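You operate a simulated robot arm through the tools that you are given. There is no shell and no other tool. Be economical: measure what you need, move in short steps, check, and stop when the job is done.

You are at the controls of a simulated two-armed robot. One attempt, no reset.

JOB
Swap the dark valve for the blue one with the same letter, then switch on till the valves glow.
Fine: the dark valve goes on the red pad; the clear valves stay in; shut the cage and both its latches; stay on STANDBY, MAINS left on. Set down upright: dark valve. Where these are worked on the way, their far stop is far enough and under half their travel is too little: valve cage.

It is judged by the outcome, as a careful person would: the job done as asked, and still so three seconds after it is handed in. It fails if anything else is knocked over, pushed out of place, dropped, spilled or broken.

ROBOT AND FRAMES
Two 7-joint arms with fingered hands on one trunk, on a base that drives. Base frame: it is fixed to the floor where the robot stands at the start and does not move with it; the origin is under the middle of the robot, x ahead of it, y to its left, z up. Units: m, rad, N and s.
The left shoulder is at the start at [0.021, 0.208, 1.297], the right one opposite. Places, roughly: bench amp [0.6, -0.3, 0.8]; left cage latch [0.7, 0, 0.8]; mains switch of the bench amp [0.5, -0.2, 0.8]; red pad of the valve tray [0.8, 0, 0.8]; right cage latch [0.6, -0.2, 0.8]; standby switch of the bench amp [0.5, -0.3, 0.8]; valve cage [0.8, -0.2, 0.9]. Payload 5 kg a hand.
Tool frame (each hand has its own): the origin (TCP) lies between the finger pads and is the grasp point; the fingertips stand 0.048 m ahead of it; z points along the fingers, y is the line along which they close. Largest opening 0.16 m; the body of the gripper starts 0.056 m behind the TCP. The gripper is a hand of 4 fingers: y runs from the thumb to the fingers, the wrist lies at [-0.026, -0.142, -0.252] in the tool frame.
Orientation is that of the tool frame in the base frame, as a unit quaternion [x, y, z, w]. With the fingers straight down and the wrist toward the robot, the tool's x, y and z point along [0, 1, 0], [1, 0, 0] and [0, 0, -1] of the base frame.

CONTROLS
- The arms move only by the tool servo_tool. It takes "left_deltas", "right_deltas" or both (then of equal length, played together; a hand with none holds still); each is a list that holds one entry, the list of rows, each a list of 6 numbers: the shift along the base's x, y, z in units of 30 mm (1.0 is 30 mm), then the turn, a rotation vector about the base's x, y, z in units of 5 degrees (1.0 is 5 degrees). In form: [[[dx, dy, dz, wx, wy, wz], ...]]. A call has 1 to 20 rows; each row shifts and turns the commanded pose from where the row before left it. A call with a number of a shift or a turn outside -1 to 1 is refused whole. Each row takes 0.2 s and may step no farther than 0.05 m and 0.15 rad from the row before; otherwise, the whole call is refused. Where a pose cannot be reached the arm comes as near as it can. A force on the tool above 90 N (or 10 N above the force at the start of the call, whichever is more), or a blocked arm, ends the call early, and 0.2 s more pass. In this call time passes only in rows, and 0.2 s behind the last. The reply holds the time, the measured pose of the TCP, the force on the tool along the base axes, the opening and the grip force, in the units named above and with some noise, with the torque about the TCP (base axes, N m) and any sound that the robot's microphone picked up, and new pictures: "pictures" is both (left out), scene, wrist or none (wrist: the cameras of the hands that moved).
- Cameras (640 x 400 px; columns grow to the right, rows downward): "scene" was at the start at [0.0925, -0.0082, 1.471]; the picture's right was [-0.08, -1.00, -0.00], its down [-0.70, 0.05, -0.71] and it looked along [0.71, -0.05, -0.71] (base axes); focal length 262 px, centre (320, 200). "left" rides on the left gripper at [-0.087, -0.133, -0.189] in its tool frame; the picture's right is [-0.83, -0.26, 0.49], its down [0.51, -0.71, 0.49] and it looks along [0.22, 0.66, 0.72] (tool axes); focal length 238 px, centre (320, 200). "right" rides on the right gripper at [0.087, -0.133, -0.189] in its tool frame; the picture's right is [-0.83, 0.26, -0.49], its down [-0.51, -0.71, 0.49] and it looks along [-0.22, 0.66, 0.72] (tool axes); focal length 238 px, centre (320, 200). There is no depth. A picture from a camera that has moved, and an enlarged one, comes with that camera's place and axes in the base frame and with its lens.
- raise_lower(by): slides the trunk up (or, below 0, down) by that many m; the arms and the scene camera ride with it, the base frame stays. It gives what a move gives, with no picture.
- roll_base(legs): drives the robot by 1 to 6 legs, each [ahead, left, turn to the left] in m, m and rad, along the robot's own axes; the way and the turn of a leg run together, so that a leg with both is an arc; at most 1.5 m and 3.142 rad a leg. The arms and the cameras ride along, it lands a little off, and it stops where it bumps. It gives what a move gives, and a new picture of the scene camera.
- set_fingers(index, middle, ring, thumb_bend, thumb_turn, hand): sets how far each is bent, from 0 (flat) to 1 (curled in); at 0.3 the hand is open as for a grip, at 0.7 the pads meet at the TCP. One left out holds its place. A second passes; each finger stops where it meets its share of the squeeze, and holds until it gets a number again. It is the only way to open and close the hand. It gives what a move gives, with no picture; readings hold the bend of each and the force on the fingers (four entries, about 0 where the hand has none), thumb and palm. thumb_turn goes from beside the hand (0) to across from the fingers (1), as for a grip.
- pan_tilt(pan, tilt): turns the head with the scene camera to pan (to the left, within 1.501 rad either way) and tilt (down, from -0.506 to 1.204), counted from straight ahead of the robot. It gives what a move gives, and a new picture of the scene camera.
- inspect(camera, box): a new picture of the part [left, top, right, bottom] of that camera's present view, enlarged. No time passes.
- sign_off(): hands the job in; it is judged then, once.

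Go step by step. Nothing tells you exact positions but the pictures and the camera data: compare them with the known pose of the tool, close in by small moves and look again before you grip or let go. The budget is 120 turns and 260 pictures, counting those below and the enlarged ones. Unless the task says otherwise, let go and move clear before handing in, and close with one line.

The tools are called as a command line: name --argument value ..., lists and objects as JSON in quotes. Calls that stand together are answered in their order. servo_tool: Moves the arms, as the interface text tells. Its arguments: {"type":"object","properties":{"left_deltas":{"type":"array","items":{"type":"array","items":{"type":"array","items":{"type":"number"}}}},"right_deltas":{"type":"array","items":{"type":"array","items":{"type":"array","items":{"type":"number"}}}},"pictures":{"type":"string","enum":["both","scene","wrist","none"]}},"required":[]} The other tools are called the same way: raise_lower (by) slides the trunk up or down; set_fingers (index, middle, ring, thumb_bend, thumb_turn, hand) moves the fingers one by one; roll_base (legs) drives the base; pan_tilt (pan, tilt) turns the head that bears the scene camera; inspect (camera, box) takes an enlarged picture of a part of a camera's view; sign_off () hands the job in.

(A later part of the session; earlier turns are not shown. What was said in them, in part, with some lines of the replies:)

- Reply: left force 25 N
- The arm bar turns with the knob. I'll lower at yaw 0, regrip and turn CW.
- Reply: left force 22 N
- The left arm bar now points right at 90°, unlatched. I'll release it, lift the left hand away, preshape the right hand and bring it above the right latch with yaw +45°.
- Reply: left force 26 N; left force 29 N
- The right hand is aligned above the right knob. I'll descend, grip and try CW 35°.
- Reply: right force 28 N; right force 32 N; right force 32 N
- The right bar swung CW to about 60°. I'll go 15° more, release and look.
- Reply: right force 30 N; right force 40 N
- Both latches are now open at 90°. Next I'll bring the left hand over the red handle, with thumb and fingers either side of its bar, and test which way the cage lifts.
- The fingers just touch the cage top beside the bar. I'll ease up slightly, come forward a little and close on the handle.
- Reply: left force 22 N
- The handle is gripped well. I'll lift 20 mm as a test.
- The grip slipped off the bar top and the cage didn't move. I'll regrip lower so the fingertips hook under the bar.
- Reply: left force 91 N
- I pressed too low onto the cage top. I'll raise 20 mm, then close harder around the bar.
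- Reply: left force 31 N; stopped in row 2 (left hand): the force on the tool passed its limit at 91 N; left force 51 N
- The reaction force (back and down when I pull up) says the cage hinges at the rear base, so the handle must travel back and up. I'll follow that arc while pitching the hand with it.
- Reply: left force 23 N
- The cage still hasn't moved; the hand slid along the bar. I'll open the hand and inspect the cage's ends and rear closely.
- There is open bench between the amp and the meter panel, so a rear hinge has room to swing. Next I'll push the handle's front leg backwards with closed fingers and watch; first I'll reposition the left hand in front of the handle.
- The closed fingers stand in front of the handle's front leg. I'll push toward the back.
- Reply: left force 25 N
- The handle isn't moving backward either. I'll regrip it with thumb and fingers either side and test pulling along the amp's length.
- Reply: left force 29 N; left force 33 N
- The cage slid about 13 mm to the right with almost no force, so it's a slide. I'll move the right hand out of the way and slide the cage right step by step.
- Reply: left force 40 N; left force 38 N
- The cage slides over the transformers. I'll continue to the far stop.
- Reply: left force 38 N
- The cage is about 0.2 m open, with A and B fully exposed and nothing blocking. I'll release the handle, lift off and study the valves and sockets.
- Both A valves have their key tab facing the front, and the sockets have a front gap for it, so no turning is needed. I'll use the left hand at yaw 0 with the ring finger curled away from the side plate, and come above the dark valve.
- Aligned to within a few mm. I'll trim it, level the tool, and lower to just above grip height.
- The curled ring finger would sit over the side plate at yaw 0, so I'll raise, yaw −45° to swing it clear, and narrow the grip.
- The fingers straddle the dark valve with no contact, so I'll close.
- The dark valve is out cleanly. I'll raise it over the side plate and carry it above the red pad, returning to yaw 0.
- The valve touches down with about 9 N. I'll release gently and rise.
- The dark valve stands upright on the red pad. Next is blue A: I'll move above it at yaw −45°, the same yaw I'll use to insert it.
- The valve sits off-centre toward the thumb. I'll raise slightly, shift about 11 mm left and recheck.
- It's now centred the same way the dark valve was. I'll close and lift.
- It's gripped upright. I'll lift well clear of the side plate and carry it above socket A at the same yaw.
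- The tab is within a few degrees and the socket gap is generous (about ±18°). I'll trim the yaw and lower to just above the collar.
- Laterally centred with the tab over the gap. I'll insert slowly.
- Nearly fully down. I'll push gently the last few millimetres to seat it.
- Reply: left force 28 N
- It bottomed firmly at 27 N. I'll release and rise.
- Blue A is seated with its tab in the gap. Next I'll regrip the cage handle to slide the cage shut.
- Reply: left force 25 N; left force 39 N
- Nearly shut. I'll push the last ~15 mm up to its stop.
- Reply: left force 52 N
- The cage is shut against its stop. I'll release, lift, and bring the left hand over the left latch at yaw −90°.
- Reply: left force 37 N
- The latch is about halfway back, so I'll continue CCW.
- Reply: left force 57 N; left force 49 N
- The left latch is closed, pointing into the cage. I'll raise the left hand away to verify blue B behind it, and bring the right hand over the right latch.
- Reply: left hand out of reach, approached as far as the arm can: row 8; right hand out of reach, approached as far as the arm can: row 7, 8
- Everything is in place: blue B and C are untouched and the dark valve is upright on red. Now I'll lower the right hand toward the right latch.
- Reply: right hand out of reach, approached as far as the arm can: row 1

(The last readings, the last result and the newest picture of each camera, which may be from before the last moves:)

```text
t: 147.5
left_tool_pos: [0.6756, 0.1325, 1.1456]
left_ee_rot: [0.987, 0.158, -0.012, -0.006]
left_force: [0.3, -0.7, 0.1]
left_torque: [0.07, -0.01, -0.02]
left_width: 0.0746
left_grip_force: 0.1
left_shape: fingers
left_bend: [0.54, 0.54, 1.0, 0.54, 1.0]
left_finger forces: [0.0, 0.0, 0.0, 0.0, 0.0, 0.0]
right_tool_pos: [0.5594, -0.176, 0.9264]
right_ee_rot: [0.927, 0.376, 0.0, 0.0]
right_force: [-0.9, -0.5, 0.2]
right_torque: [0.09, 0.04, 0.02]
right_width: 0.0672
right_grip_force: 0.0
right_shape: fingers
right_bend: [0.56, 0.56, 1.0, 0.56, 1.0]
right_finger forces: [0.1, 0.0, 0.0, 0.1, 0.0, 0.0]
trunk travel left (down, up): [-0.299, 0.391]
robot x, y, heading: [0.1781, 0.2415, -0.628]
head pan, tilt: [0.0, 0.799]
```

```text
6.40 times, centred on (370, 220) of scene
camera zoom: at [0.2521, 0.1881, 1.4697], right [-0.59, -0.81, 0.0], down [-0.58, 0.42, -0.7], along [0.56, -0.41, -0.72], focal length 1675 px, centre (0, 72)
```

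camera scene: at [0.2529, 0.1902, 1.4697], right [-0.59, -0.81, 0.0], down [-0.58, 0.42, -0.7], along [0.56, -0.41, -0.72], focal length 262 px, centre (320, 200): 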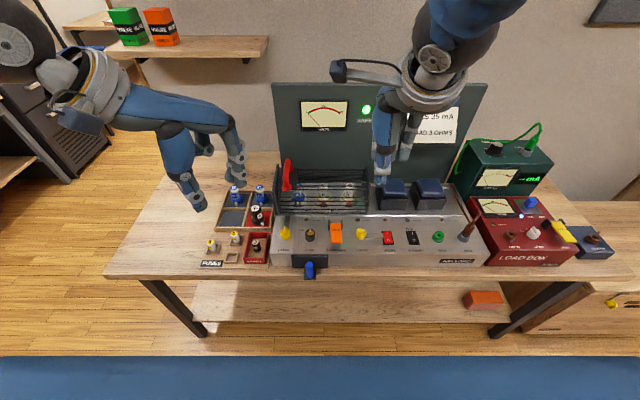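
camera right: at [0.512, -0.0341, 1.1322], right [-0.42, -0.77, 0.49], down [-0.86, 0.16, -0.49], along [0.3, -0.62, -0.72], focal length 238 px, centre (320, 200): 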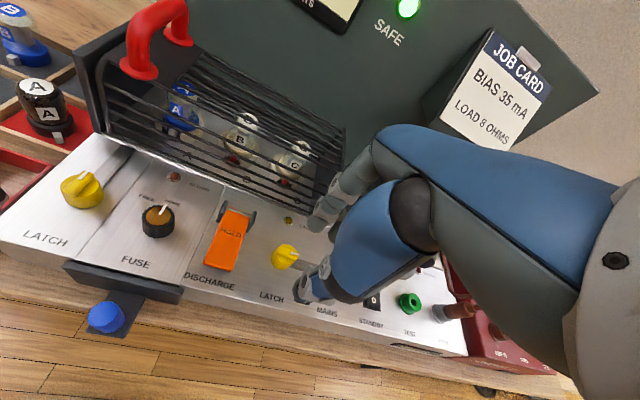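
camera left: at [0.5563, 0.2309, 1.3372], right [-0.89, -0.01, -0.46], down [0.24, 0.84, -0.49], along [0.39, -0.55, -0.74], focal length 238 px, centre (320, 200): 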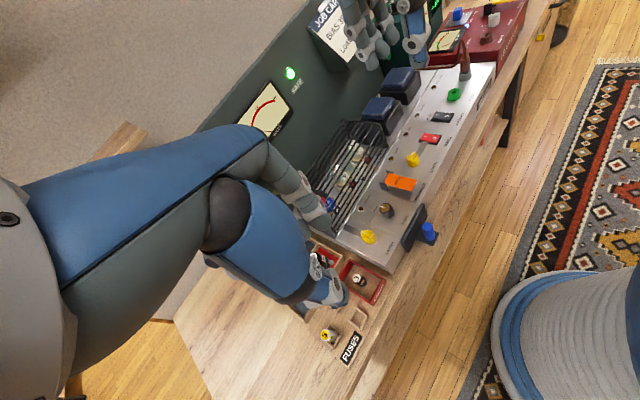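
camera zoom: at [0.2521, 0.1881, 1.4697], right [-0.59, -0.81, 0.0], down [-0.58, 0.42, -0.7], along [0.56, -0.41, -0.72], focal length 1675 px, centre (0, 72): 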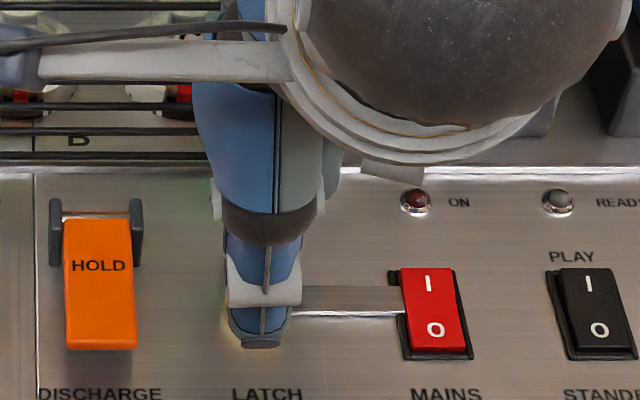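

Aligned. I'll lower, grip and turn CCW.

servo_tool --right_deltas '[[[0, 0, -0.6, 0, 0, 0], [0, 0, -0.55, 0, 0, 0]]]' --pictures "none"

set_fingers --hand "right" --index 0.75 --middle 0.75 --thumb_bend 0.75

servo_tool --right_deltas '[[[0, 0, 0, 0, 0, 1], [0, 0, 0, 0, 0, 1], [0, 0, 0, 0, 0, 1], [0, 0, 0, 0, 0, 1], [0, 0, 0, 0, 0, 1], [0, 0, 0, 0, 0, 1], [0, 0, 0, 0, 0, 1], [0, 0, 0, 0, 0, 1], [0, 0, 0, 0, 0, 1], [0, 0, 0, 0, 0, 1], [0, 0, 0, 0, 0, 1], [0, 0, 0, 0, 0, 1], [0, 0, 0, 0, 0, 1], [0, 0, 0, 0, 0, 1]]]' --pictures "none"

inspect --camera "scene" --box '[320, 180, 420, 250]'

inspect --camera "right" --box '[200, 200, 400, 330]'

```text
t: 148.1
left_tool_pos: [0.6753, 0.1325, 1.146]
left_ee_rot: [0.987, 0.16, -0.011, -0.006]
left_force: [0.7, -0.1, -0.1]
left_torque: [0.0, -0.02, -0.01]
left_width: 0.075
left_grip_force: 0.0
left_shape: fingers
left_bend: [0.54, 0.54, 1.0, 0.54, 1.0]
left_finger forces: [0.0, 0.0, 0.0, 0.0, 0.0, 0.0]
right_tool_pos: [0.5599, -0.1756, 0.893]
right_ee_rot: [0.927, 0.376, 0.0, 0.0]
right_force: [-0.4, 0.0, 0.2]
right_torque: [0.0, 0.0, -0.03]
right_width: 0.0672
right_grip_force: 0.0
right_shape: fingers
right_bend: [0.56, 0.56, 1.0, 0.56, 1.0]
right_finger forces: [0.0, 0.1, 0.0, 0.0, 0.0, 0.0]
trunk travel left (down, up): [-0.299, 0.391]
robot x, y, heading: [0.1748, 0.2471, -0.63]
head pan, tilt: [0.0, 0.799]
```

```text
t: 149.1
left_tool_pos: [0.6751, 0.1334, 1.1453]
left_ee_rot: [0.987, 0.159, -0.012, -0.005]
left_force: [-0.2, 0.3, -0.6]
left_torque: [-0.01, 0.0, 0.0]
left_width: 0.0751
left_grip_force: 0.0
left_shape: fingers
left_bend: [0.54, 0.54, 1.0, 0.54, 1.0]
left_finger forces: [0.0, 0.0, 0.0, 0.0, 0.0, 0.1]
right_tool_pos: [0.5599, -0.1761, 0.8934]
right_ee_rot: [0.927, 0.375, 0.001, 0.001]
right_force: [6.0, -5.6, 4.9]
right_torque: [-0.22, -0.23, 0.07]
right_width: 0.0275
right_grip_force: 17.9
right_shape: fingers
right_bend: [0.64, 0.66, 1.0, 0.69, 1.0]
right_finger forces: [11.7, 10.8, 0.0, 0.0, 12.9, 0.1]
trunk travel left (down, up): [-0.299, 0.391]
robot x, y, heading: [0.1759, 0.2426, -0.628]
head pan, tilt: [0.0, 0.799]
```

```text
t: 152.1
left_tool_pos: [0.6741, 0.1314, 1.1468]
left_ee_rot: [0.987, 0.159, -0.011, -0.006]
left_force: [1.0, -0.5, 0.5]
left_torque: [0.05, -0.05, -0.01]
left_width: 0.0748
left_grip_force: 0.0
left_shape: fingers
left_bend: [0.54, 0.54, 1.0, 0.54, 1.0]
left_finger forces: [0.1, 0.0, 0.0, 0.1, 0.1, 0.1]
right_tool_pos: [0.5584, -0.1754, 0.8915]
right_ee_rot: [0.544, 0.839, 0.001, 0.001]
right_force: [-12.5, -20.9, 19.2]
right_torque: [-0.96, 0.66, -0.11]
right_width: 0.0245
right_grip_force: 22.6
right_shape: fingers
right_bend: [0.69, 0.67, 1.0, 0.69, 1.0]
right_finger forces: [2.6, 11.0, 0.1, 0.1, 31.3, 0.1]
trunk travel left (down, up): [-0.299, 0.391]
robot x, y, heading: [0.1741, 0.2422, -0.627]
head pan, tilt: [0.0, 0.799]
```

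```text
5.71 times, centred on (370, 215) of scene
camera zoom: at [0.2498, 0.1877, 1.4699], right [-0.59, -0.81, 0.0], down [-0.58, 0.42, -0.7], along [0.57, -0.41, -0.72], focal length 1496 px, centre (34, 114)
```

zoom: 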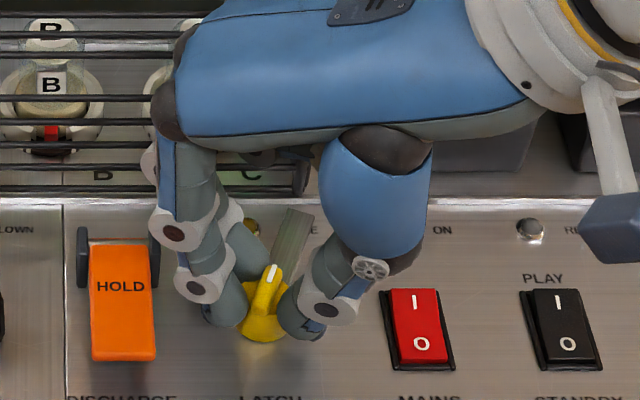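

```text
3.08 times, centred on (300, 265) of right
camera zoom: at [0.4026, -0.1524, 1.0815], right [0.58, -0.66, 0.49], down [-0.44, -0.75, -0.49], along [0.69, 0.07, -0.72], focal length 733 px, centre (382, 0)
```

zoom: 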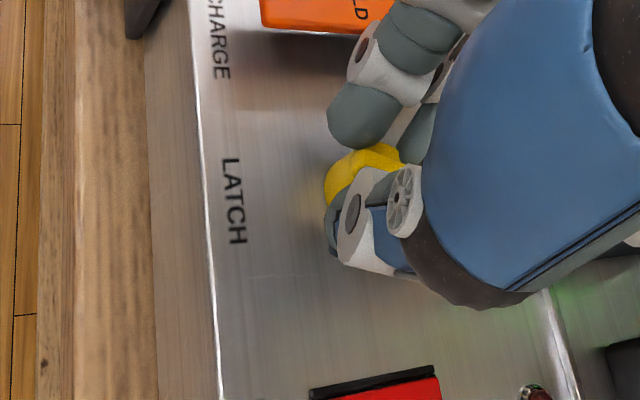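

About 20° remains, so I'll continue turning.

servo_tool --right_deltas '[[[0, 0, 0, 0, 0, 1], [0, 0, 0, 0, 0, 1], [0, 0, 0, 0, 0, 1], [0, 0, 0, 0, 0, 1], [0, 0, 0, 0, 0, 1], [0, 0, 0, 0, 0, 1]]]' --pictures "none"

inspect --camera "scene" --box '[320, 180, 420, 250]'

```text
t: 153.5
left_tool_pos: [0.6739, 0.1335, 1.1467]
left_ee_rot: [0.987, 0.158, -0.01, -0.006]
left_force: [0.7, 0.2, -0.8]
left_torque: [-0.03, 0.02, -0.01]
left_width: 0.0745
left_grip_force: 0.0
left_shape: fingers
left_bend: [0.54, 0.54, 1.0, 0.54, 1.0]
left_finger forces: [0.0, 0.0, 0.1, 0.0, 0.0, 0.1]
right_tool_pos: [0.5579, -0.1758, 0.8928]
right_ee_rot: [0.308, 0.951, 0.0, 0.003]
right_force: [-11.3, -24.7, 29.8]
right_torque: [-1.42, 0.64, -0.15]
right_width: 0.0243
right_grip_force: 23.8
right_shape: fingers
right_bend: [0.7, 0.69, 1.0, 0.68, 1.0]
right_finger forces: [1.0, 5.9, 0.0, 0.0, 39.5, 0.0]
trunk travel left (down, up): [-0.299, 0.391]
robot x, y, heading: [0.1777, 0.2436, -0.63]
head pan, tilt: [0.0, 0.799]
```

```text
5.71 times, centred on (370, 215) of scene
camera zoom: at [0.25, 0.1885, 1.47], right [-0.59, -0.81, 0.0], down [-0.58, 0.42, -0.7], along [0.57, -0.41, -0.72], focal length 1496 px, centre (34, 114)
```

zoom: 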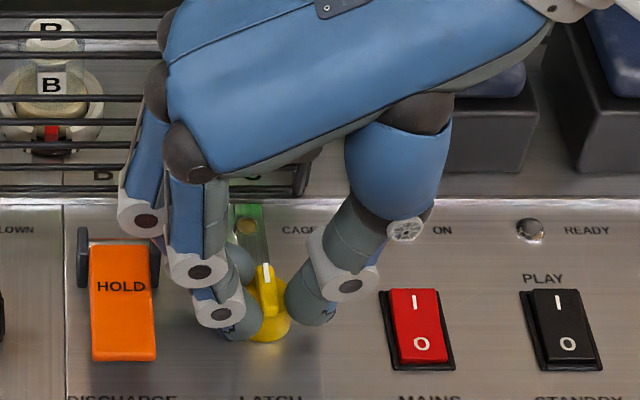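

The right latch is back pointing into the cage. I'll release gently and rise.

set_fingers --hand "right" --index 0.62 --middle 0.62 --thumb_bend 0.58

servo_tool --right_deltas '[[[0, 0, 0.6, 0, 0, 0], [0, 0, 1, 0, 0, 0], [0, 0, 1, 0, 0, 0], [0, 0, 1, 0, 0, 0], [0, 0, 1, 0, 0, 0], [-0.5, -0.7, 0, 0, 0, -1], [-0.5, -0.7, 0, 0, 0, -1], [-0.5, -0.7, 0, 0, 0, -1], [-0.5, -0.7, 0, 0, 0, -1]]]' --pictures "scene"

inspect --camera "scene" --box '[260, 170, 440, 250]'

inspect --camera "scene" --box '[370, 220, 430, 255]'

```text
t: 154.5
left_tool_pos: [0.6738, 0.1335, 1.1455]
left_ee_rot: [0.987, 0.159, -0.012, -0.005]
left_force: [0.1, -0.8, 0.7]
left_torque: [-0.01, -0.01, -0.01]
left_width: 0.0748
left_grip_force: 0.1
left_shape: fingers
left_bend: [0.54, 0.54, 1.0, 0.54, 1.0]
left_finger forces: [0.0, 0.1, 0.1, 0.1, 0.0, 0.0]
right_tool_pos: [0.5572, -0.1741, 0.8913]
right_ee_rot: [0.308, 0.951, 0.0, 0.0]
right_force: [-8.2, 4.9, 6.6]
right_torque: [0.36, -0.08, 0.49]
right_width: 0.0525
right_grip_force: 6.1
right_shape: fingers
right_bend: [0.62, 0.63, 1.0, 0.57, 1.0]
right_finger forces: [0.0, 12.2, 0.0, 0.1, 0.1, 0.0]
trunk travel left (down, up): [-0.299, 0.391]
robot x, y, heading: [0.1758, 0.2459, -0.625]
head pan, tilt: [0.0, 0.799]
```

```text
t: 156.5
left_tool_pos: [0.6738, 0.1325, 1.1464]
left_ee_rot: [0.987, 0.16, -0.012, -0.005]
left_force: [-0.8, -1.3, -0.2]
left_torque: [0.01, -0.06, -0.01]
left_width: 0.0747
left_grip_force: 0.0
left_shape: fingers
left_bend: [0.54, 0.54, 1.0, 0.54, 1.0]
left_finger forces: [0.0, 0.1, 0.1, 0.0, 0.0, 0.1]
right_tool_pos: [0.4964, -0.2593, 1.0288]
right_ee_rot: [0.468, 0.883, 0.001, 0.0]
right_force: [-0.2, 0.3, 0.2]
right_torque: [0.03, -0.04, -0.01]
right_width: 0.0527
right_grip_force: 0.1
right_shape: fingers
right_bend: [0.62, 0.62, 1.0, 0.57, 1.0]
right_finger forces: [0.0, 0.1, 0.0, 0.1, 0.0, 0.0]
trunk travel left (down, up): [-0.299, 0.391]
robot x, y, heading: [0.1763, 0.2431, -0.622]
head pan, tilt: [0.0, 0.799]
camera scene: at [0.2509, 0.1888, 1.4698], right [-0.59, -0.81, 0.0], down [-0.58, 0.42, -0.7], along [0.57, -0.41, -0.72], focal length 262 px, centre (320, 200)
```

scene: 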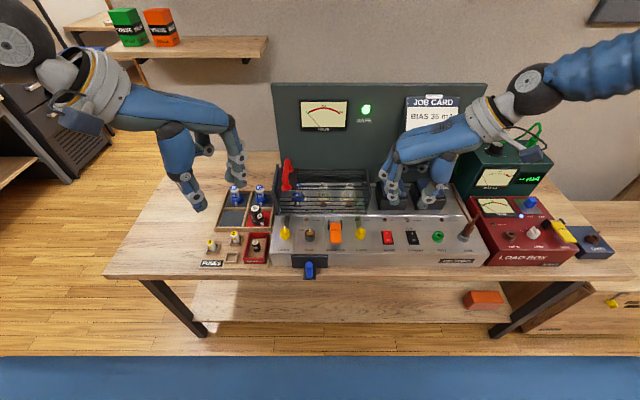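

```text
3.56 times, centred on (350, 210) of scene
camera zoom: at [0.2509, 0.1888, 1.4698], right [-0.59, -0.81, 0.0], down [-0.58, 0.42, -0.7], along [0.57, -0.41, -0.72], focal length 931 px, centre (213, 164)
```

zoom: 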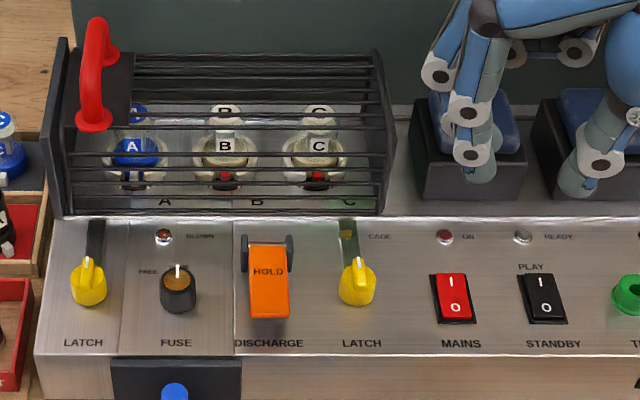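

```text
10.67 times, centred on (400, 238) of scene
camera zoom: at [0.2509, 0.1888, 1.4698], right [-0.59, -0.81, 0.0], down [-0.58, 0.42, -0.7], along [0.57, -0.41, -0.72], focal length 2792 px, centre (-533, -200)
```

zoom: 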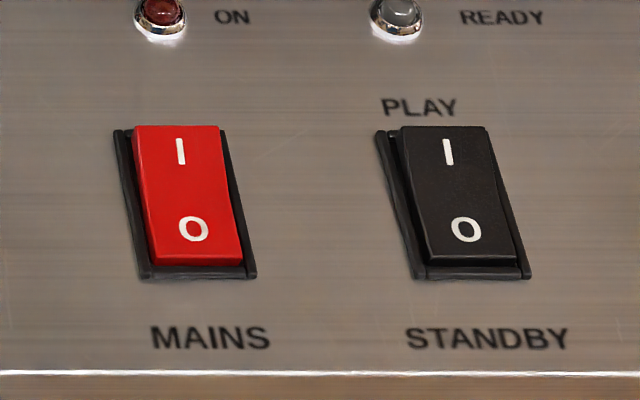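

Both latches are closed. Next is MAINS: I'll shape the right hand into a single extended index finger and lower it near the switch to see where the tip is.

set_fingers --hand "right" --index 0.6 --middle 1.0 --ring 1.0 --thumb_bend 1.0

servo_tool --right_deltas '[[[0, 0, -1, 0, 0, 0], [0, 0, -1, 0, 0, 0], [0, 0, -0.7, 0, 0, 0]]]'

inspect --camera "scene" --box '[350, 175, 450, 255]'

inspect --camera "right" --box '[200, 150, 440, 320]'

```text
t: 157.5
left_tool_pos: [0.6747, 0.1331, 1.145]
left_ee_rot: [0.987, 0.159, -0.012, -0.005]
left_force: [0.6, -0.1, 0.1]
left_torque: [0.01, 0.0, -0.03]
left_width: 0.0748
left_grip_force: 0.0
left_shape: fingers
left_bend: [0.54, 0.54, 1.0, 0.54, 1.0]
left_finger forces: [0.0, 0.0, 0.0, 0.0, 0.1, 0.0]
right_tool_pos: [0.4975, -0.2601, 1.0308]
right_ee_rot: [0.469, 0.883, -0.001, 0.0]
right_force: [0.0, -0.1, 0.5]
right_torque: [-0.01, -0.02, 0.02]
right_width: 0.0302
right_grip_force: 0.0
right_shape: fingers
right_bend: [0.45, 0.91, 1.0, 0.93, 1.0]
right_finger forces: [0.0, 0.0, 0.1, 0.0, 0.1, 0.0]
trunk travel left (down, up): [-0.299, 0.391]
robot x, y, heading: [0.178, 0.2468, -0.627]
head pan, tilt: [0.0, 0.799]
```

```text
t: 158.3
left_tool_pos: [0.6755, 0.1317, 1.1459]
left_ee_rot: [0.987, 0.16, -0.011, -0.007]
left_force: [0.1, 0.3, -0.3]
left_torque: [0.01, 0.04, -0.03]
left_width: 0.0747
left_grip_force: 0.2
left_shape: fingers
left_bend: [0.54, 0.54, 1.0, 0.54, 1.0]
left_finger forces: [0.0, 0.0, 0.0, 0.1, 0.0, 0.0]
right_tool_pos: [0.4987, -0.2596, 0.9474]
right_ee_rot: [0.469, 0.883, 0.0, 0.0]
right_force: [0.9, 0.0, 0.2]
right_torque: [0.05, 0.07, 0.02]
right_width: 0.0313
right_grip_force: 0.1
right_shape: fingers
right_bend: [0.44, 0.91, 1.0, 0.93, 1.0]
right_finger forces: [0.1, 0.0, 0.1, 0.0, 0.0, 0.1]
trunk travel left (down, up): [-0.299, 0.391]
robot x, y, heading: [0.175, 0.2438, -0.628]
head pan, tilt: [0.0, 0.799]
camera scene: at [0.2521, 0.1884, 1.4697], right [-0.59, -0.81, 0.0], down [-0.58, 0.42, -0.7], along [0.56, -0.41, -0.72], focal length 262 px, centre (320, 200)
camera right: at [0.3414, -0.2628, 1.1366], right [0.68, -0.55, 0.49], down [-0.3, -0.82, -0.49], along [0.67, 0.19, -0.72], focal length 238 px, centre (320, 200)
```

scene: 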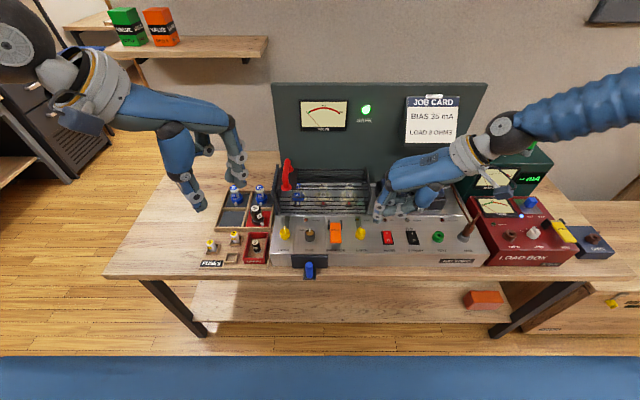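
right: 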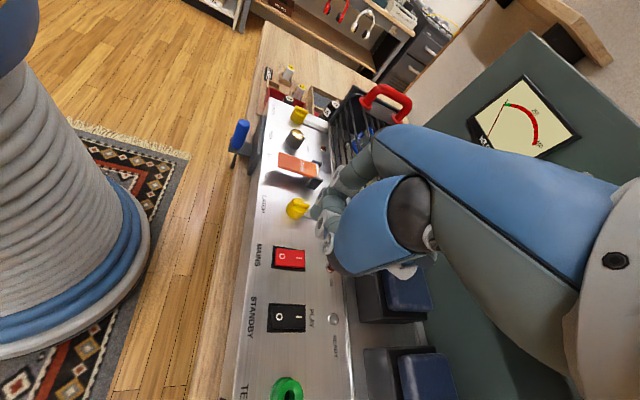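

```text
5.00 times, centred on (400, 215) of scene
camera zoom: at [0.2521, 0.1884, 1.4697], right [-0.59, -0.81, 0.0], down [-0.58, 0.42, -0.7], along [0.56, -0.41, -0.72], focal length 1309 px, centre (-80, 125)
```

zoom: 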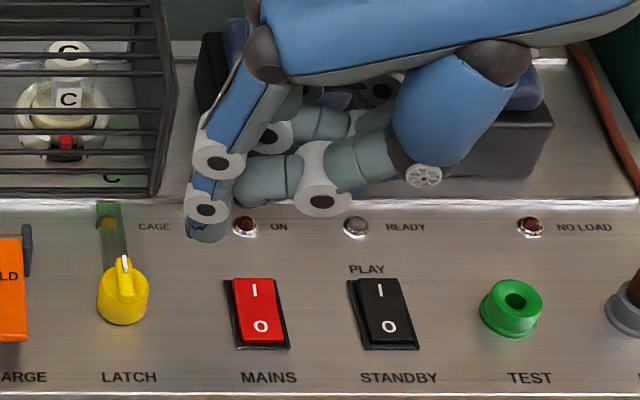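

```text
2.35 times, centred on (320, 235) of right
camera zoom: at [0.3414, -0.2628, 1.1366], right [0.68, -0.55, 0.49], down [-0.3, -0.82, -0.49], along [0.67, 0.19, -0.72], focal length 561 px, centre (320, 118)
```

zoom: 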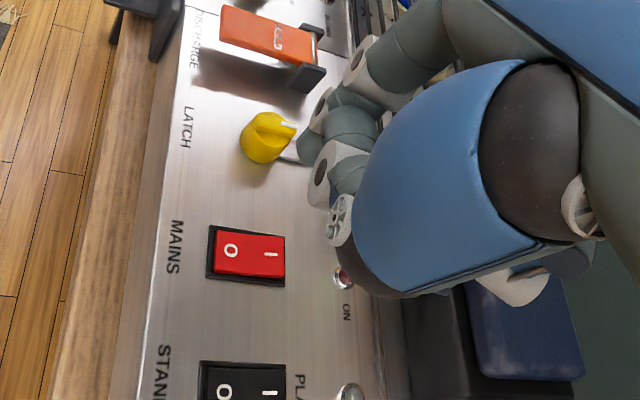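

servo_tool --right_deltas '[[[-0.41, -0.42, 0, 0, 0, 0], [-0.41, -0.42, 0, 0, 0, 0], [0, 0, -0.7, 0, 0, 0]]]' --pictures "none"

inspect --camera "scene" --box '[360, 190, 430, 250]'

inspect --camera "right" --box '[240, 180, 400, 290]'

```text
t: 159.1
left_tool_pos: [0.6747, 0.1326, 1.1454]
left_ee_rot: [0.987, 0.159, -0.013, -0.006]
left_force: [0.1, 0.2, -0.1]
left_torque: [0.04, 0.02, -0.03]
left_width: 0.0749
left_grip_force: 0.0
left_shape: fingers
left_bend: [0.54, 0.54, 1.0, 0.54, 1.0]
left_finger forces: [0.0, 0.0, 0.0, 0.0, 0.0, 0.1]
right_tool_pos: [0.4753, -0.2845, 0.9255]
right_ee_rot: [0.468, 0.884, 0.0, 0.0]
right_force: [0.9, -0.6, 0.2]
right_torque: [0.08, 0.03, 0.03]
right_width: 0.0314
right_grip_force: 0.0
right_shape: fingers
right_bend: [0.43, 0.91, 1.0, 0.93, 1.0]
right_finger forces: [0.0, 0.0, 0.0, 0.0, 0.0, 0.1]
trunk travel left (down, up): [-0.299, 0.391]
robot x, y, heading: [0.1761, 0.2432, -0.629]
head pan, tilt: [0.0, 0.799]
```

```text
6.67 times, centred on (395, 220) of scene
camera zoom: at [0.2527, 0.1882, 1.4696], right [-0.59, -0.81, 0.0], down [-0.58, 0.42, -0.7], along [0.56, -0.41, -0.72], focal length 1745 px, centre (-180, 67)
```

zoom: 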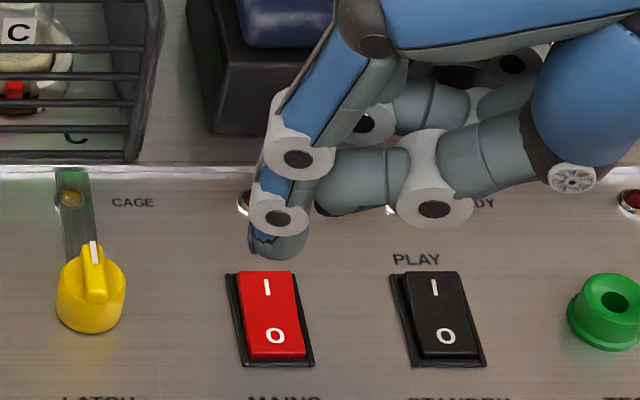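

```text
3.64 times, centred on (320, 235) of right
camera zoom: at [0.3185, -0.289, 1.1161], right [0.68, -0.55, 0.49], down [-0.3, -0.82, -0.49], along [0.67, 0.19, -0.72], focal length 867 px, centre (320, 73)
```

zoom: 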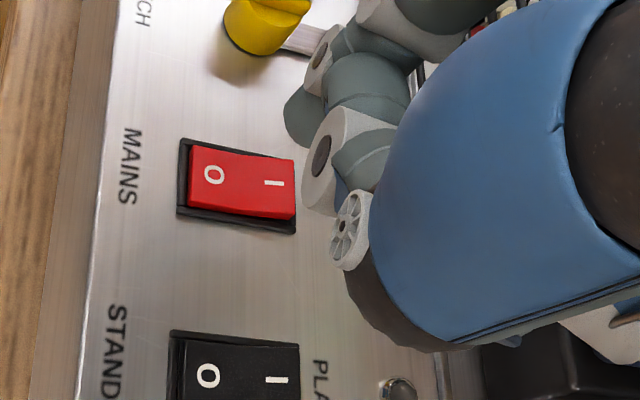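

servo_tool --right_deltas '[[[-0.05, 0.16, -0.3, 0, 0, 0], [0, 0, -0.25, 0, 0, 0]]]' --pictures "none"

inspect --camera "scene" --box '[360, 190, 430, 250]'

inspect --camera "right" --box '[240, 180, 400, 290]'

```text
t: 159.7
left_tool_pos: [0.6752, 0.132, 1.1452]
left_ee_rot: [0.987, 0.159, -0.011, -0.004]
left_force: [-0.6, 0.9, -0.5]
left_torque: [-0.03, -0.01, -0.01]
left_width: 0.0747
left_grip_force: 0.0
left_shape: fingers
left_bend: [0.54, 0.54, 1.0, 0.54, 1.0]
left_finger forces: [0.0, 0.0, 0.1, 0.0, 0.1, 0.0]
right_tool_pos: [0.4721, -0.2791, 0.91]
right_ee_rot: [0.469, 0.883, 0.0, 0.001]
right_force: [0.1, -1.0, -0.1]
right_torque: [0.01, -0.03, 0.0]
right_width: 0.0315
right_grip_force: 0.0
right_shape: fingers
right_bend: [0.43, 0.91, 1.0, 0.93, 1.0]
right_finger forces: [0.0, 0.1, 0.1, 0.0, 0.1, 0.0]
trunk travel left (down, up): [-0.299, 0.391]
robot x, y, heading: [0.1796, 0.2434, -0.63]
head pan, tilt: [0.0, 0.799]
```

```text
6.67 times, centred on (395, 220) of scene
camera zoom: at [0.2517, 0.1889, 1.4698], right [-0.59, -0.81, 0.0], down [-0.58, 0.42, -0.7], along [0.56, -0.41, -0.72], focal length 1745 px, centre (-180, 67)
```

zoom: 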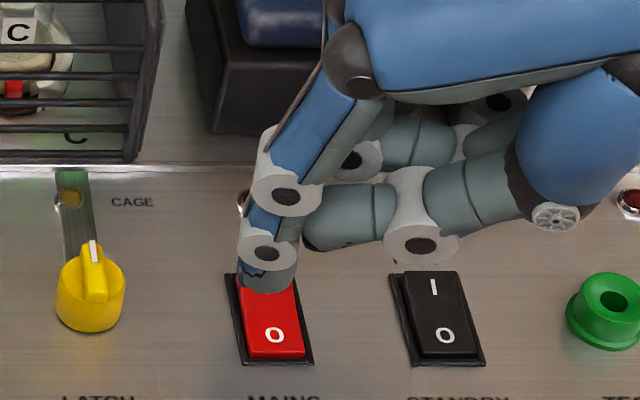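

```text
3.64 times, centred on (320, 235) of right
camera zoom: at [0.315, -0.2833, 1.1002], right [0.68, -0.55, 0.49], down [-0.3, -0.82, -0.49], along [0.67, 0.19, -0.72], focal length 867 px, centre (320, 73)
```

zoom: 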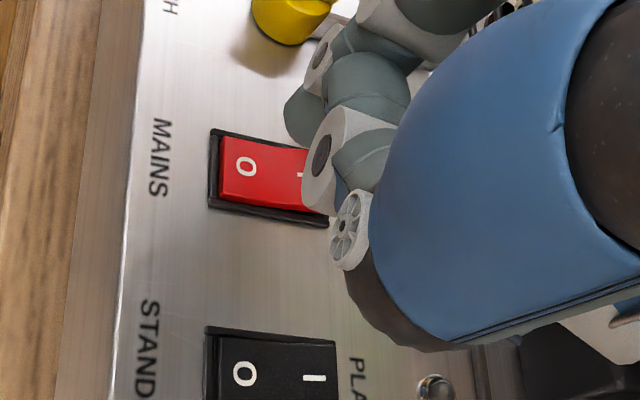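

servo_tool --right_deltas '[[[0, 0, -0.2, 0, 0, 0], [0, 0, -0.2, 0, 0, 0]]]' --pictures "none"

inspect --camera "scene" --box '[360, 190, 430, 250]'

inspect --camera "right" --box '[240, 180, 400, 290]'

```text
t: 160.3
left_tool_pos: [0.674, 0.1332, 1.1462]
left_ee_rot: [0.987, 0.16, -0.012, -0.005]
left_force: [0.8, -0.1, 0.1]
left_torque: [0.01, 0.07, -0.02]
left_width: 0.0749
left_grip_force: 0.1
left_shape: fingers
left_bend: [0.54, 0.54, 1.0, 0.54, 1.0]
left_finger forces: [0.0, 0.1, 0.0, 0.0, 0.0, 0.0]
right_tool_pos: [0.4724, -0.28, 0.898]
right_ee_rot: [0.468, 0.884, 0.0, 0.0]
right_force: [0.0, 0.3, 0.5]
right_torque: [-0.01, 0.0, -0.01]
right_width: 0.0314
right_grip_force: 0.1
right_shape: fingers
right_bend: [0.43, 0.91, 1.0, 0.93, 1.0]
right_finger forces: [0.0, 0.0, 0.1, 0.0, 0.0, 0.0]
trunk travel left (down, up): [-0.299, 0.391]
robot x, y, heading: [0.1782, 0.2445, -0.623]
head pan, tilt: [0.0, 0.799]
```

```text
6.67 times, centred on (395, 220) of scene
camera zoom: at [0.2519, 0.189, 1.4698], right [-0.59, -0.81, 0.0], down [-0.58, 0.42, -0.7], along [0.56, -0.41, -0.72], focal length 1745 px, centre (-180, 67)
```

zoom: 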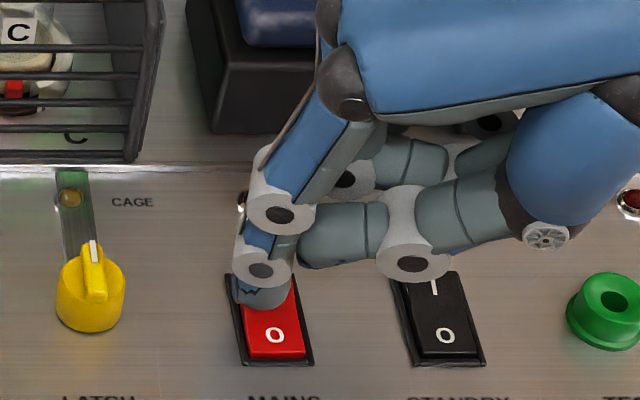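

```text
3.64 times, centred on (320, 235) of right
camera zoom: at [0.3155, -0.2836, 1.088], right [0.68, -0.55, 0.49], down [-0.3, -0.82, -0.49], along [0.66, 0.19, -0.72], focal length 867 px, centre (320, 73)
```

zoom: 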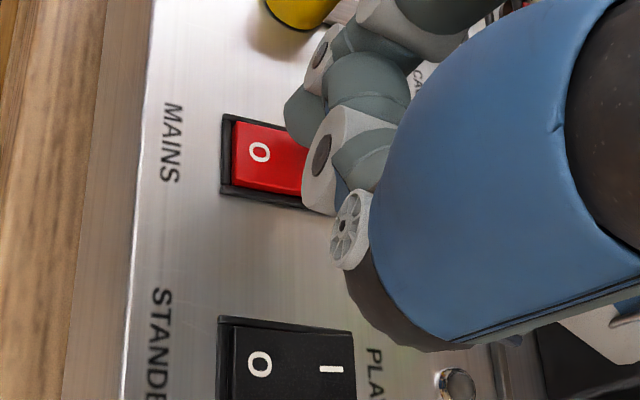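

The thumb joint is coming close to the STANDBY rocker. I'll back up and move the thumb aside first.

servo_tool --right_deltas '[[[0, 0, 1, 0, 0, 0], [0, 0, 1, 0, 0, 0]]]' --pictures "none"

set_fingers --hand "right" --index 0.55 --middle 1.0 --ring 1.0 --thumb_bend 0.3 --thumb_turn 0.0

inspect --camera "scene" --box '[340, 150, 460, 250]'

inspect --camera "right" --box '[160, 100, 480, 320]'

```text
t: 160.9
left_tool_pos: [0.6736, 0.1329, 1.1452]
left_ee_rot: [0.987, 0.159, -0.011, -0.005]
left_force: [0.7, -0.2, 0.0]
left_torque: [-0.01, 0.01, -0.01]
left_width: 0.075
left_grip_force: 0.1
left_shape: fingers
left_bend: [0.54, 0.54, 1.0, 0.54, 1.0]
left_finger forces: [0.0, 0.0, 0.0, 0.0, 0.1, 0.0]
right_tool_pos: [0.4711, -0.2792, 0.9583]
right_ee_rot: [0.468, 0.884, 0.001, 0.0]
right_force: [-0.6, 0.3, -0.5]
right_torque: [-0.04, -0.08, 0.0]
right_width: 0.0316
right_grip_force: 0.1
right_shape: fingers
right_bend: [0.43, 0.91, 1.0, 0.93, 1.0]
right_finger forces: [0.0, 0.0, 0.1, 0.1, 0.1, 0.0]
trunk travel left (down, up): [-0.299, 0.391]
robot x, y, heading: [0.1784, 0.2452, -0.624]
head pan, tilt: [0.0, 0.799]
```

```text
t: 161.9
left_tool_pos: [0.6756, 0.1325, 1.1455]
left_ee_rot: [0.987, 0.159, -0.011, -0.005]
left_force: [0.7, -1.0, 0.3]
left_torque: [0.0, -0.02, 0.0]
left_width: 0.0748
left_grip_force: 0.0
left_shape: fingers
left_bend: [0.54, 0.54, 1.0, 0.54, 1.0]
left_finger forces: [0.0, 0.0, 0.1, 0.0, 0.0, 0.0]
right_tool_pos: [0.471, -0.2794, 0.9588]
right_ee_rot: [0.469, 0.883, 0.0, 0.0]
right_force: [0.1, 0.5, -0.2]
right_torque: [0.0, -0.01, 0.01]
right_width: 0.2149
right_grip_force: 0.0
right_shape: fingers
right_bend: [0.55, 1.0, 1.0, 0.3, 0.0]
right_finger forces: [0.1, 0.1, 0.1, 0.0, 0.0, 0.0]
trunk travel left (down, up): [-0.299, 0.391]
robot x, y, heading: [0.1786, 0.2428, -0.628]
head pan, tilt: [0.0, 0.799]
```

```text
4.00 times, centred on (400, 200) of scene
camera zoom: at [0.2519, 0.189, 1.4698], right [-0.59, -0.81, 0.0], down [-0.58, 0.42, -0.7], along [0.56, -0.41, -0.72], focal length 1047 px, centre (0, 200)
```

zoom: 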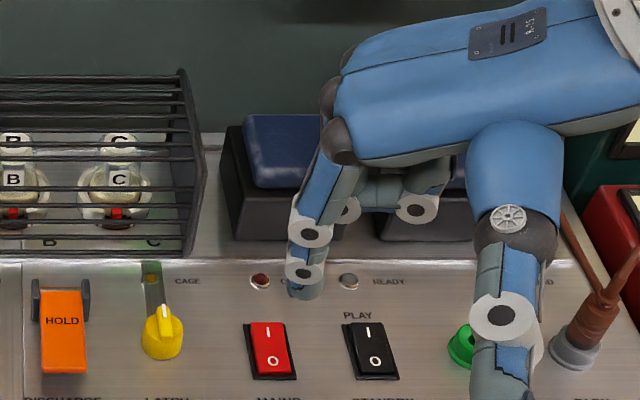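

```text
1.82 times, centred on (320, 210) of right
camera zoom: at [0.3138, -0.2829, 1.148], right [0.68, -0.55, 0.49], down [-0.3, -0.82, -0.49], along [0.67, 0.19, -0.72], focal length 433 px, centre (320, 182)
```

zoom: 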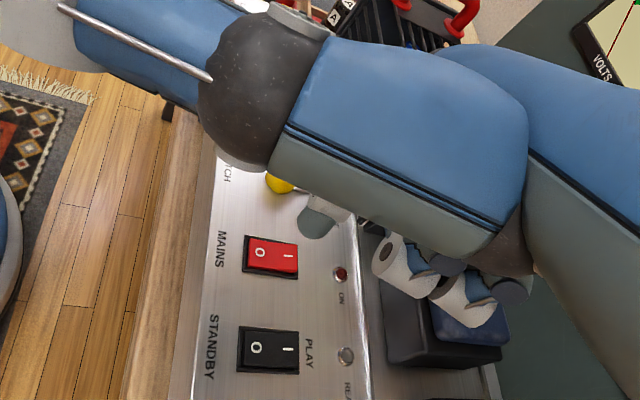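

The thumb is now well out of the way at palm height. I'll align the index tip over the I end and lower.

servo_tool --right_deltas '[[[0.75, 0.07, 0, 0, 0, 0], [0, 0, -0.7, 0, 0, 0], [0, 0, -0.7, 0, 0, 0]]]' --pictures "none"

inspect --camera "scene" --box '[350, 180, 450, 250]'

inspect --camera "right" --box '[240, 180, 400, 290]'

```text
t: 162.7
left_tool_pos: [0.6752, 0.1321, 1.1453]
left_ee_rot: [0.987, 0.159, -0.013, -0.006]
left_force: [0.7, -0.2, -0.4]
left_torque: [-0.02, 0.05, -0.03]
left_width: 0.0746
left_grip_force: 0.0
left_shape: fingers
left_bend: [0.54, 0.54, 1.0, 0.54, 1.0]
left_finger forces: [0.0, 0.0, 0.0, 0.0, 0.0, 0.1]
right_tool_pos: [0.4962, -0.2768, 0.9161]
right_ee_rot: [0.468, 0.884, 0.0, 0.0]
right_force: [-0.1, -0.2, 0.4]
right_torque: [0.01, 0.04, 0.02]
right_width: 0.2148
right_grip_force: 0.1
right_shape: fingers
right_bend: [0.55, 1.0, 1.0, 0.3, 0.0]
right_finger forces: [0.0, 0.1, 0.0, 0.0, 0.0, 0.1]
trunk travel left (down, up): [-0.299, 0.391]
robot x, y, heading: [0.1754, 0.2475, -0.624]
head pan, tilt: [0.0, 0.799]
```

```text
5.71 times, centred on (400, 215) of scene
camera zoom: at [0.2529, 0.1888, 1.4697], right [-0.59, -0.81, 0.0], down [-0.58, 0.42, -0.7], along [0.56, -0.41, -0.72], focal length 1496 px, centre (-137, 114)
```

zoom: 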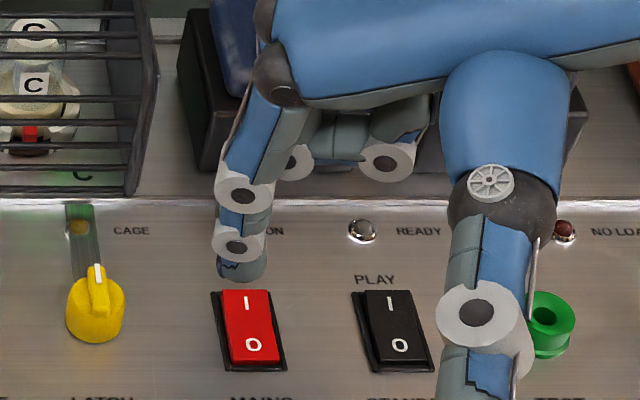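

```text
3.64 times, centred on (320, 235) of right
camera zoom: at [0.3385, -0.2799, 1.1055], right [0.68, -0.55, 0.49], down [-0.3, -0.82, -0.49], along [0.67, 0.19, -0.72], focal length 867 px, centre (320, 73)
```

zoom: 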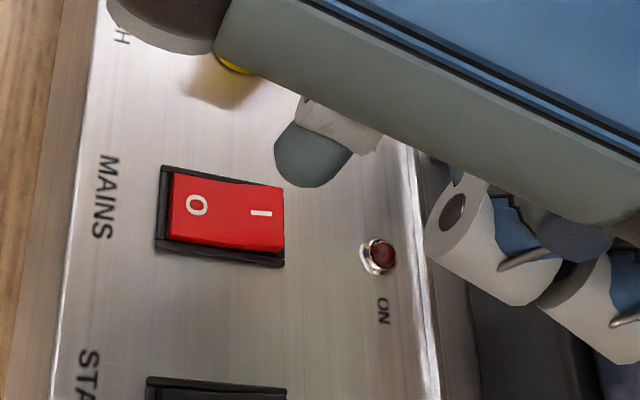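

servo_tool --right_deltas '[[[0, 0, -0.35, 0, 0, 0], [0, 0, -0.25, 0, 0, 0]]]' --pictures "none"

inspect --camera "scene" --box '[350, 180, 450, 250]'

inspect --camera "right" --box '[240, 180, 400, 290]'

```text
t: 163.3
left_tool_pos: [0.6748, 0.1329, 1.1463]
left_ee_rot: [0.987, 0.158, -0.011, -0.006]
left_force: [-0.4, 0.9, 0.5]
left_torque: [-0.01, 0.0, 0.01]
left_width: 0.0747
left_grip_force: 0.0
left_shape: fingers
left_bend: [0.54, 0.54, 1.0, 0.54, 1.0]
left_finger forces: [0.1, 0.0, 0.0, 0.0, 0.0, 0.0]
right_tool_pos: [0.495, -0.2769, 0.8992]
right_ee_rot: [0.467, 0.884, 0.0, 0.0]
right_force: [0.2, 0.3, 0.5]
right_torque: [-0.05, 0.02, -0.01]
right_width: 0.2148
right_grip_force: 0.2
right_shape: fingers
right_bend: [0.55, 1.0, 1.0, 0.3, 0.0]
right_finger forces: [0.0, 0.0, 0.1, 0.1, 0.0, 0.0]
trunk travel left (down, up): [-0.299, 0.391]
robot x, y, heading: [0.1774, 0.2441, -0.623]
head pan, tilt: [0.0, 0.799]
```

```text
5.71 times, centred on (400, 215) of scene
camera zoom: at [0.2518, 0.1892, 1.4698], right [-0.59, -0.81, 0.0], down [-0.58, 0.42, -0.7], along [0.56, -0.41, -0.72], focal length 1496 px, centre (-137, 114)
```

zoom: 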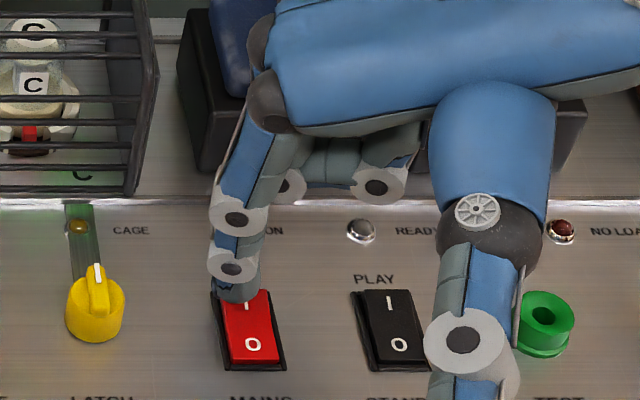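

```text
3.64 times, centred on (320, 235) of right
camera zoom: at [0.3381, -0.2804, 1.0882], right [0.68, -0.55, 0.49], down [-0.3, -0.82, -0.49], along [0.67, 0.19, -0.72], focal length 867 px, centre (320, 73)
```

zoom: 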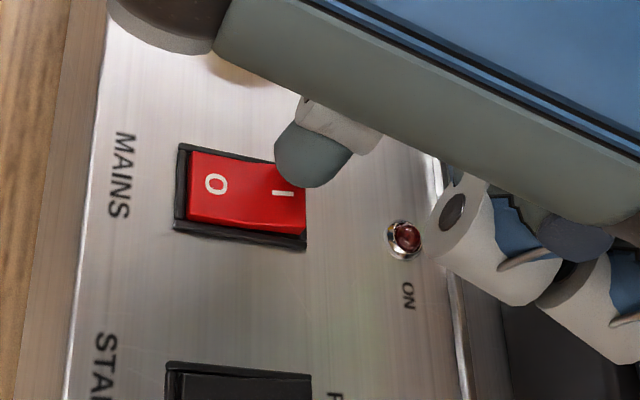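

servo_tool --right_deltas '[[[0, 0, -0.15, 0, 0, 0], [0, 0, -0.15, 0, 0, 0]]]' --pictures "none"

inspect --camera "right" --box '[240, 180, 400, 290]'

```text
t: 163.9
left_tool_pos: [0.6753, 0.1332, 1.1452]
left_ee_rot: [0.987, 0.159, -0.012, -0.005]
left_force: [0.2, -0.1, -0.2]
left_torque: [0.0, 0.01, 0.03]
left_width: 0.0743
left_grip_force: 0.0
left_shape: fingers
left_bend: [0.54, 0.54, 1.0, 0.54, 1.0]
left_finger forces: [0.1, 0.0, 0.1, 0.0, 0.0, 0.1]
right_tool_pos: [0.4961, -0.278, 0.8908]
right_ee_rot: [0.469, 0.883, 0.0, -0.001]
right_force: [0.3, -1.0, 0.7]
right_torque: [0.04, 0.0, -0.02]
right_width: 0.215
right_grip_force: 0.4
right_shape: fingers
right_bend: [0.55, 1.0, 1.0, 0.3, 0.0]
right_finger forces: [0.5, 0.0, 0.0, 0.0, 0.0, 0.0]
trunk travel left (down, up): [-0.299, 0.391]
robot x, y, heading: [0.1762, 0.245, -0.627]
head pan, tilt: [0.0, 0.799]
```

```text
3.64 times, centred on (320, 235) of right
camera zoom: at [0.3385, -0.2808, 1.0796], right [0.68, -0.55, 0.49], down [-0.3, -0.82, -0.49], along [0.66, 0.19, -0.72], focal length 867 px, centre (320, 73)
```

zoom: 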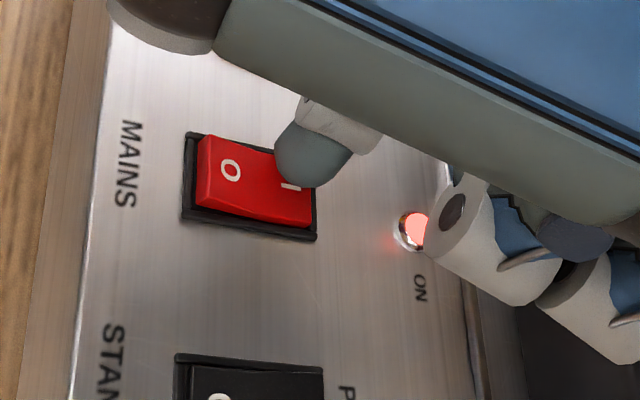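

The MAINS lamp came on. I'll lift the finger clear, back the hand away, and watch the valves and lamps.

servo_tool --right_deltas '[[[0, 0, 0.5, 0, 0, 0], [0, 0, 1, 0, 0, 0], [0, 0, 1, 0, 0, 0], [0, 0, 1, 0, 0, 0], [0, 0, 1, 0, 0, 0], [-0.3, -0.6, 0.5, 0, 0, 0], [-0.3, -0.6, 0, 0, 0, 0], [-0.3, -0.6, 0, 0, 0, 0], [-0.3, -0.6, 0, 0, 0, 0], [-0.3, -0.6, 0, 0, 0, 0]]]' --pictures "scene"

inspect --camera "scene" --box '[265, 165, 435, 250]'

inspect --camera "scene" --box '[280, 90, 440, 180]'

```text
t: 166.1
left_tool_pos: [0.6748, 0.1309, 1.1461]
left_ee_rot: [0.987, 0.159, -0.011, -0.005]
left_force: [-1.0, 0.3, 1.1]
left_torque: [0.07, -0.01, 0.04]
left_width: 0.0744
left_grip_force: 0.1
left_shape: fingers
left_bend: [0.54, 0.54, 1.0, 0.54, 1.0]
left_finger forces: [0.0, 0.0, 0.1, 0.0, 0.0, 0.1]
right_tool_pos: [0.4499, -0.3673, 1.0371]
right_ee_rot: [0.468, 0.884, 0.0, -0.001]
right_force: [0.1, -0.4, -0.2]
right_torque: [0.02, -0.02, -0.02]
right_width: 0.215
right_grip_force: 0.1
right_shape: fingers
right_bend: [0.55, 1.0, 1.0, 0.3, 0.0]
right_finger forces: [0.0, 0.0, 0.0, 0.0, 0.0, 0.0]
trunk travel left (down, up): [-0.299, 0.391]
robot x, y, heading: [0.1786, 0.2468, -0.628]
head pan, tilt: [0.0, 0.799]
camera scene: at [0.2514, 0.1884, 1.4698], right [-0.59, -0.81, 0.0], down [-0.58, 0.42, -0.7], along [0.57, -0.41, -0.72], focal length 262 px, centre (320, 200)
```

scene: 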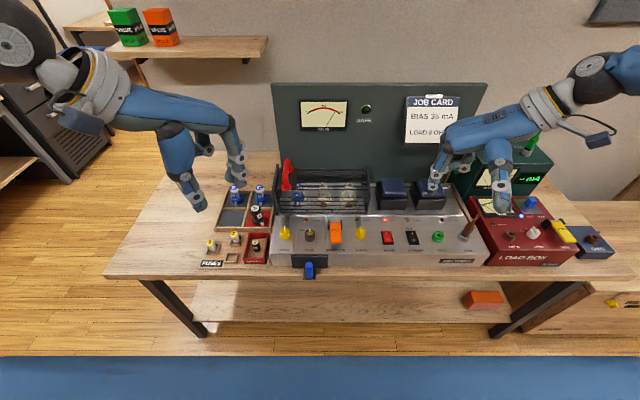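

```text
3.76 times, centred on (350, 208) of scene
camera zoom: at [0.2514, 0.1884, 1.4698], right [-0.59, -0.81, 0.0], down [-0.58, 0.42, -0.7], along [0.57, -0.41, -0.72], focal length 986 px, centre (207, 172)
```

zoom: 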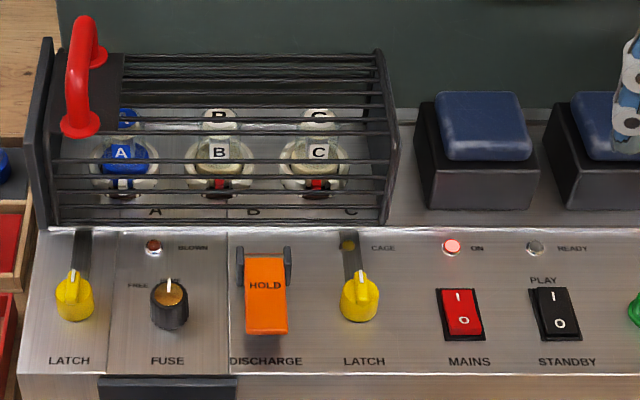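

```text
4.00 times, centred on (360, 135) of scene
camera zoom: at [0.2514, 0.1884, 1.4698], right [-0.59, -0.81, 0.0], down [-0.58, 0.42, -0.7], along [0.57, -0.41, -0.72], focal length 1047 px, centre (160, 460)
```

zoom: 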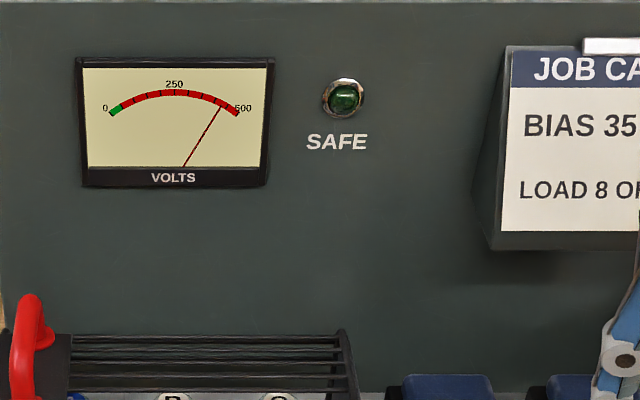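

MAINS is on and voltage is up with the cage lamp dark. I'll wait for the valves to warm up.

servo_tool --right_deltas '[[[0, 0, 0, 0, 0, 0], [0, 0, 0, 0, 0, 0], [0, 0, 0, 0, 0, 0], [0, 0, 0, 0, 0, 0], [0, 0, 0, 0, 0, 0], [0, 0, 0, 0, 0, 0], [0, 0, 0, 0, 0, 0], [0, 0, 0, 0, 0, 0], [0, 0, 0, 0, 0, 0], [0, 0, 0, 0, 0, 0], [0, 0, 0, 0, 0, 0], [0, 0, 0, 0, 0, 0], [0, 0, 0, 0, 0, 0], [0, 0, 0, 0, 0, 0], [0, 0, 0, 0, 0, 0], [0, 0, 0, 0, 0, 0], [0, 0, 0, 0, 0, 0], [0, 0, 0, 0, 0, 0], [0, 0, 0, 0, 0, 0], [0, 0, 0, 0, 0, 0]]]' --pictures "none"

servo_tool --right_deltas '[[[0, 0, 0, 0, 0, 0], [0, 0, 0, 0, 0, 0], [0, 0, 0, 0, 0, 0], [0, 0, 0, 0, 0, 0], [0, 0, 0, 0, 0, 0], [0, 0, 0, 0, 0, 0], [0, 0, 0, 0, 0, 0], [0, 0, 0, 0, 0, 0], [0, 0, 0, 0, 0, 0], [0, 0, 0, 0, 0, 0], [0, 0, 0, 0, 0, 0], [0, 0, 0, 0, 0, 0], [0, 0, 0, 0, 0, 0], [0, 0, 0, 0, 0, 0], [0, 0, 0, 0, 0, 0], [0, 0, 0, 0, 0, 0], [0, 0, 0, 0, 0, 0], [0, 0, 0, 0, 0, 0], [0, 0, 0, 0, 0, 0], [0, 0, 0, 0, 0, 0]]]' --pictures "none"

inspect --camera "scene" --box '[265, 165, 435, 250]'

```text
t: 170.3
left_tool_pos: [0.6753, 0.1322, 1.1457]
left_ee_rot: [0.987, 0.159, -0.011, -0.005]
left_force: [0.5, -0.8, 0.0]
left_torque: [0.01, -0.01, 0.0]
left_width: 0.0746
left_grip_force: 0.0
left_shape: fingers
left_bend: [0.54, 0.54, 1.0, 0.54, 1.0]
left_finger forces: [0.0, 0.0, 0.0, 0.1, 0.0, 0.0]
right_tool_pos: [0.4494, -0.3667, 1.0384]
right_ee_rot: [0.469, 0.883, 0.0, 0.0]
right_force: [0.0, -0.1, -0.4]
right_torque: [-0.03, 0.02, 0.0]
right_width: 0.215
right_grip_force: 0.1
right_shape: fingers
right_bend: [0.55, 1.0, 1.0, 0.3, 0.0]
right_finger forces: [0.1, 0.0, 0.0, 0.0, 0.0, 0.0]
trunk travel left (down, up): [-0.299, 0.391]
robot x, y, heading: [0.178, 0.2453, -0.626]
head pan, tilt: [0.0, 0.799]
```

```text
t: 174.5
left_tool_pos: [0.6744, 0.1326, 1.1457]
left_ee_rot: [0.987, 0.159, -0.011, -0.005]
left_force: [0.2, 1.1, 0.6]
left_torque: [0.05, 0.06, 0.01]
left_width: 0.0748
left_grip_force: 0.1
left_shape: fingers
left_bend: [0.54, 0.54, 1.0, 0.54, 1.0]
left_finger forces: [0.1, 0.1, 0.0, 0.1, 0.1, 0.0]
right_tool_pos: [0.4514, -0.3674, 1.0377]
right_ee_rot: [0.469, 0.883, 0.0, 0.0]
right_force: [0.6, -0.6, -0.5]
right_torque: [-0.02, 0.04, 0.03]
right_width: 0.2148
right_grip_force: 0.1
right_shape: fingers
right_bend: [0.55, 1.0, 1.0, 0.3, 0.0]
right_finger forces: [0.0, 0.0, 0.0, 0.0, 0.0, 0.0]
trunk travel left (down, up): [-0.299, 0.391]
robot x, y, heading: [0.1762, 0.2459, -0.627]
head pan, tilt: [0.0, 0.799]
```

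```text
3.76 times, centred on (350, 208) of scene
camera zoom: at [0.2518, 0.189, 1.4698], right [-0.59, -0.81, 0.0], down [-0.58, 0.42, -0.7], along [0.56, -0.41, -0.72], focal length 986 px, centre (207, 172)
```

zoom: 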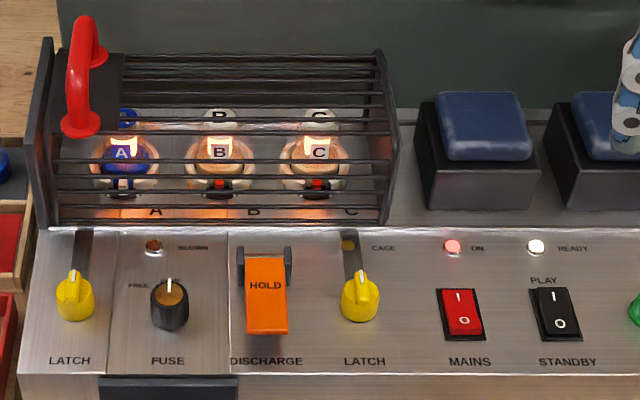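

All three valves glow, READY is lit, MAINS is on and STANDBY hasn't been touched. The cage and both latches are shut, the dark valve stands upright on the red pad, and both hands are clear, so I'm handing in.

sign_off

```text
The job is handed in.
```

The dark A valve is out and standing upright on the red pad. The blue A valve is in its socket, the cage and both latches are shut, MAINS is on, the amp is still on STANDBY, and all three valves are glowing.
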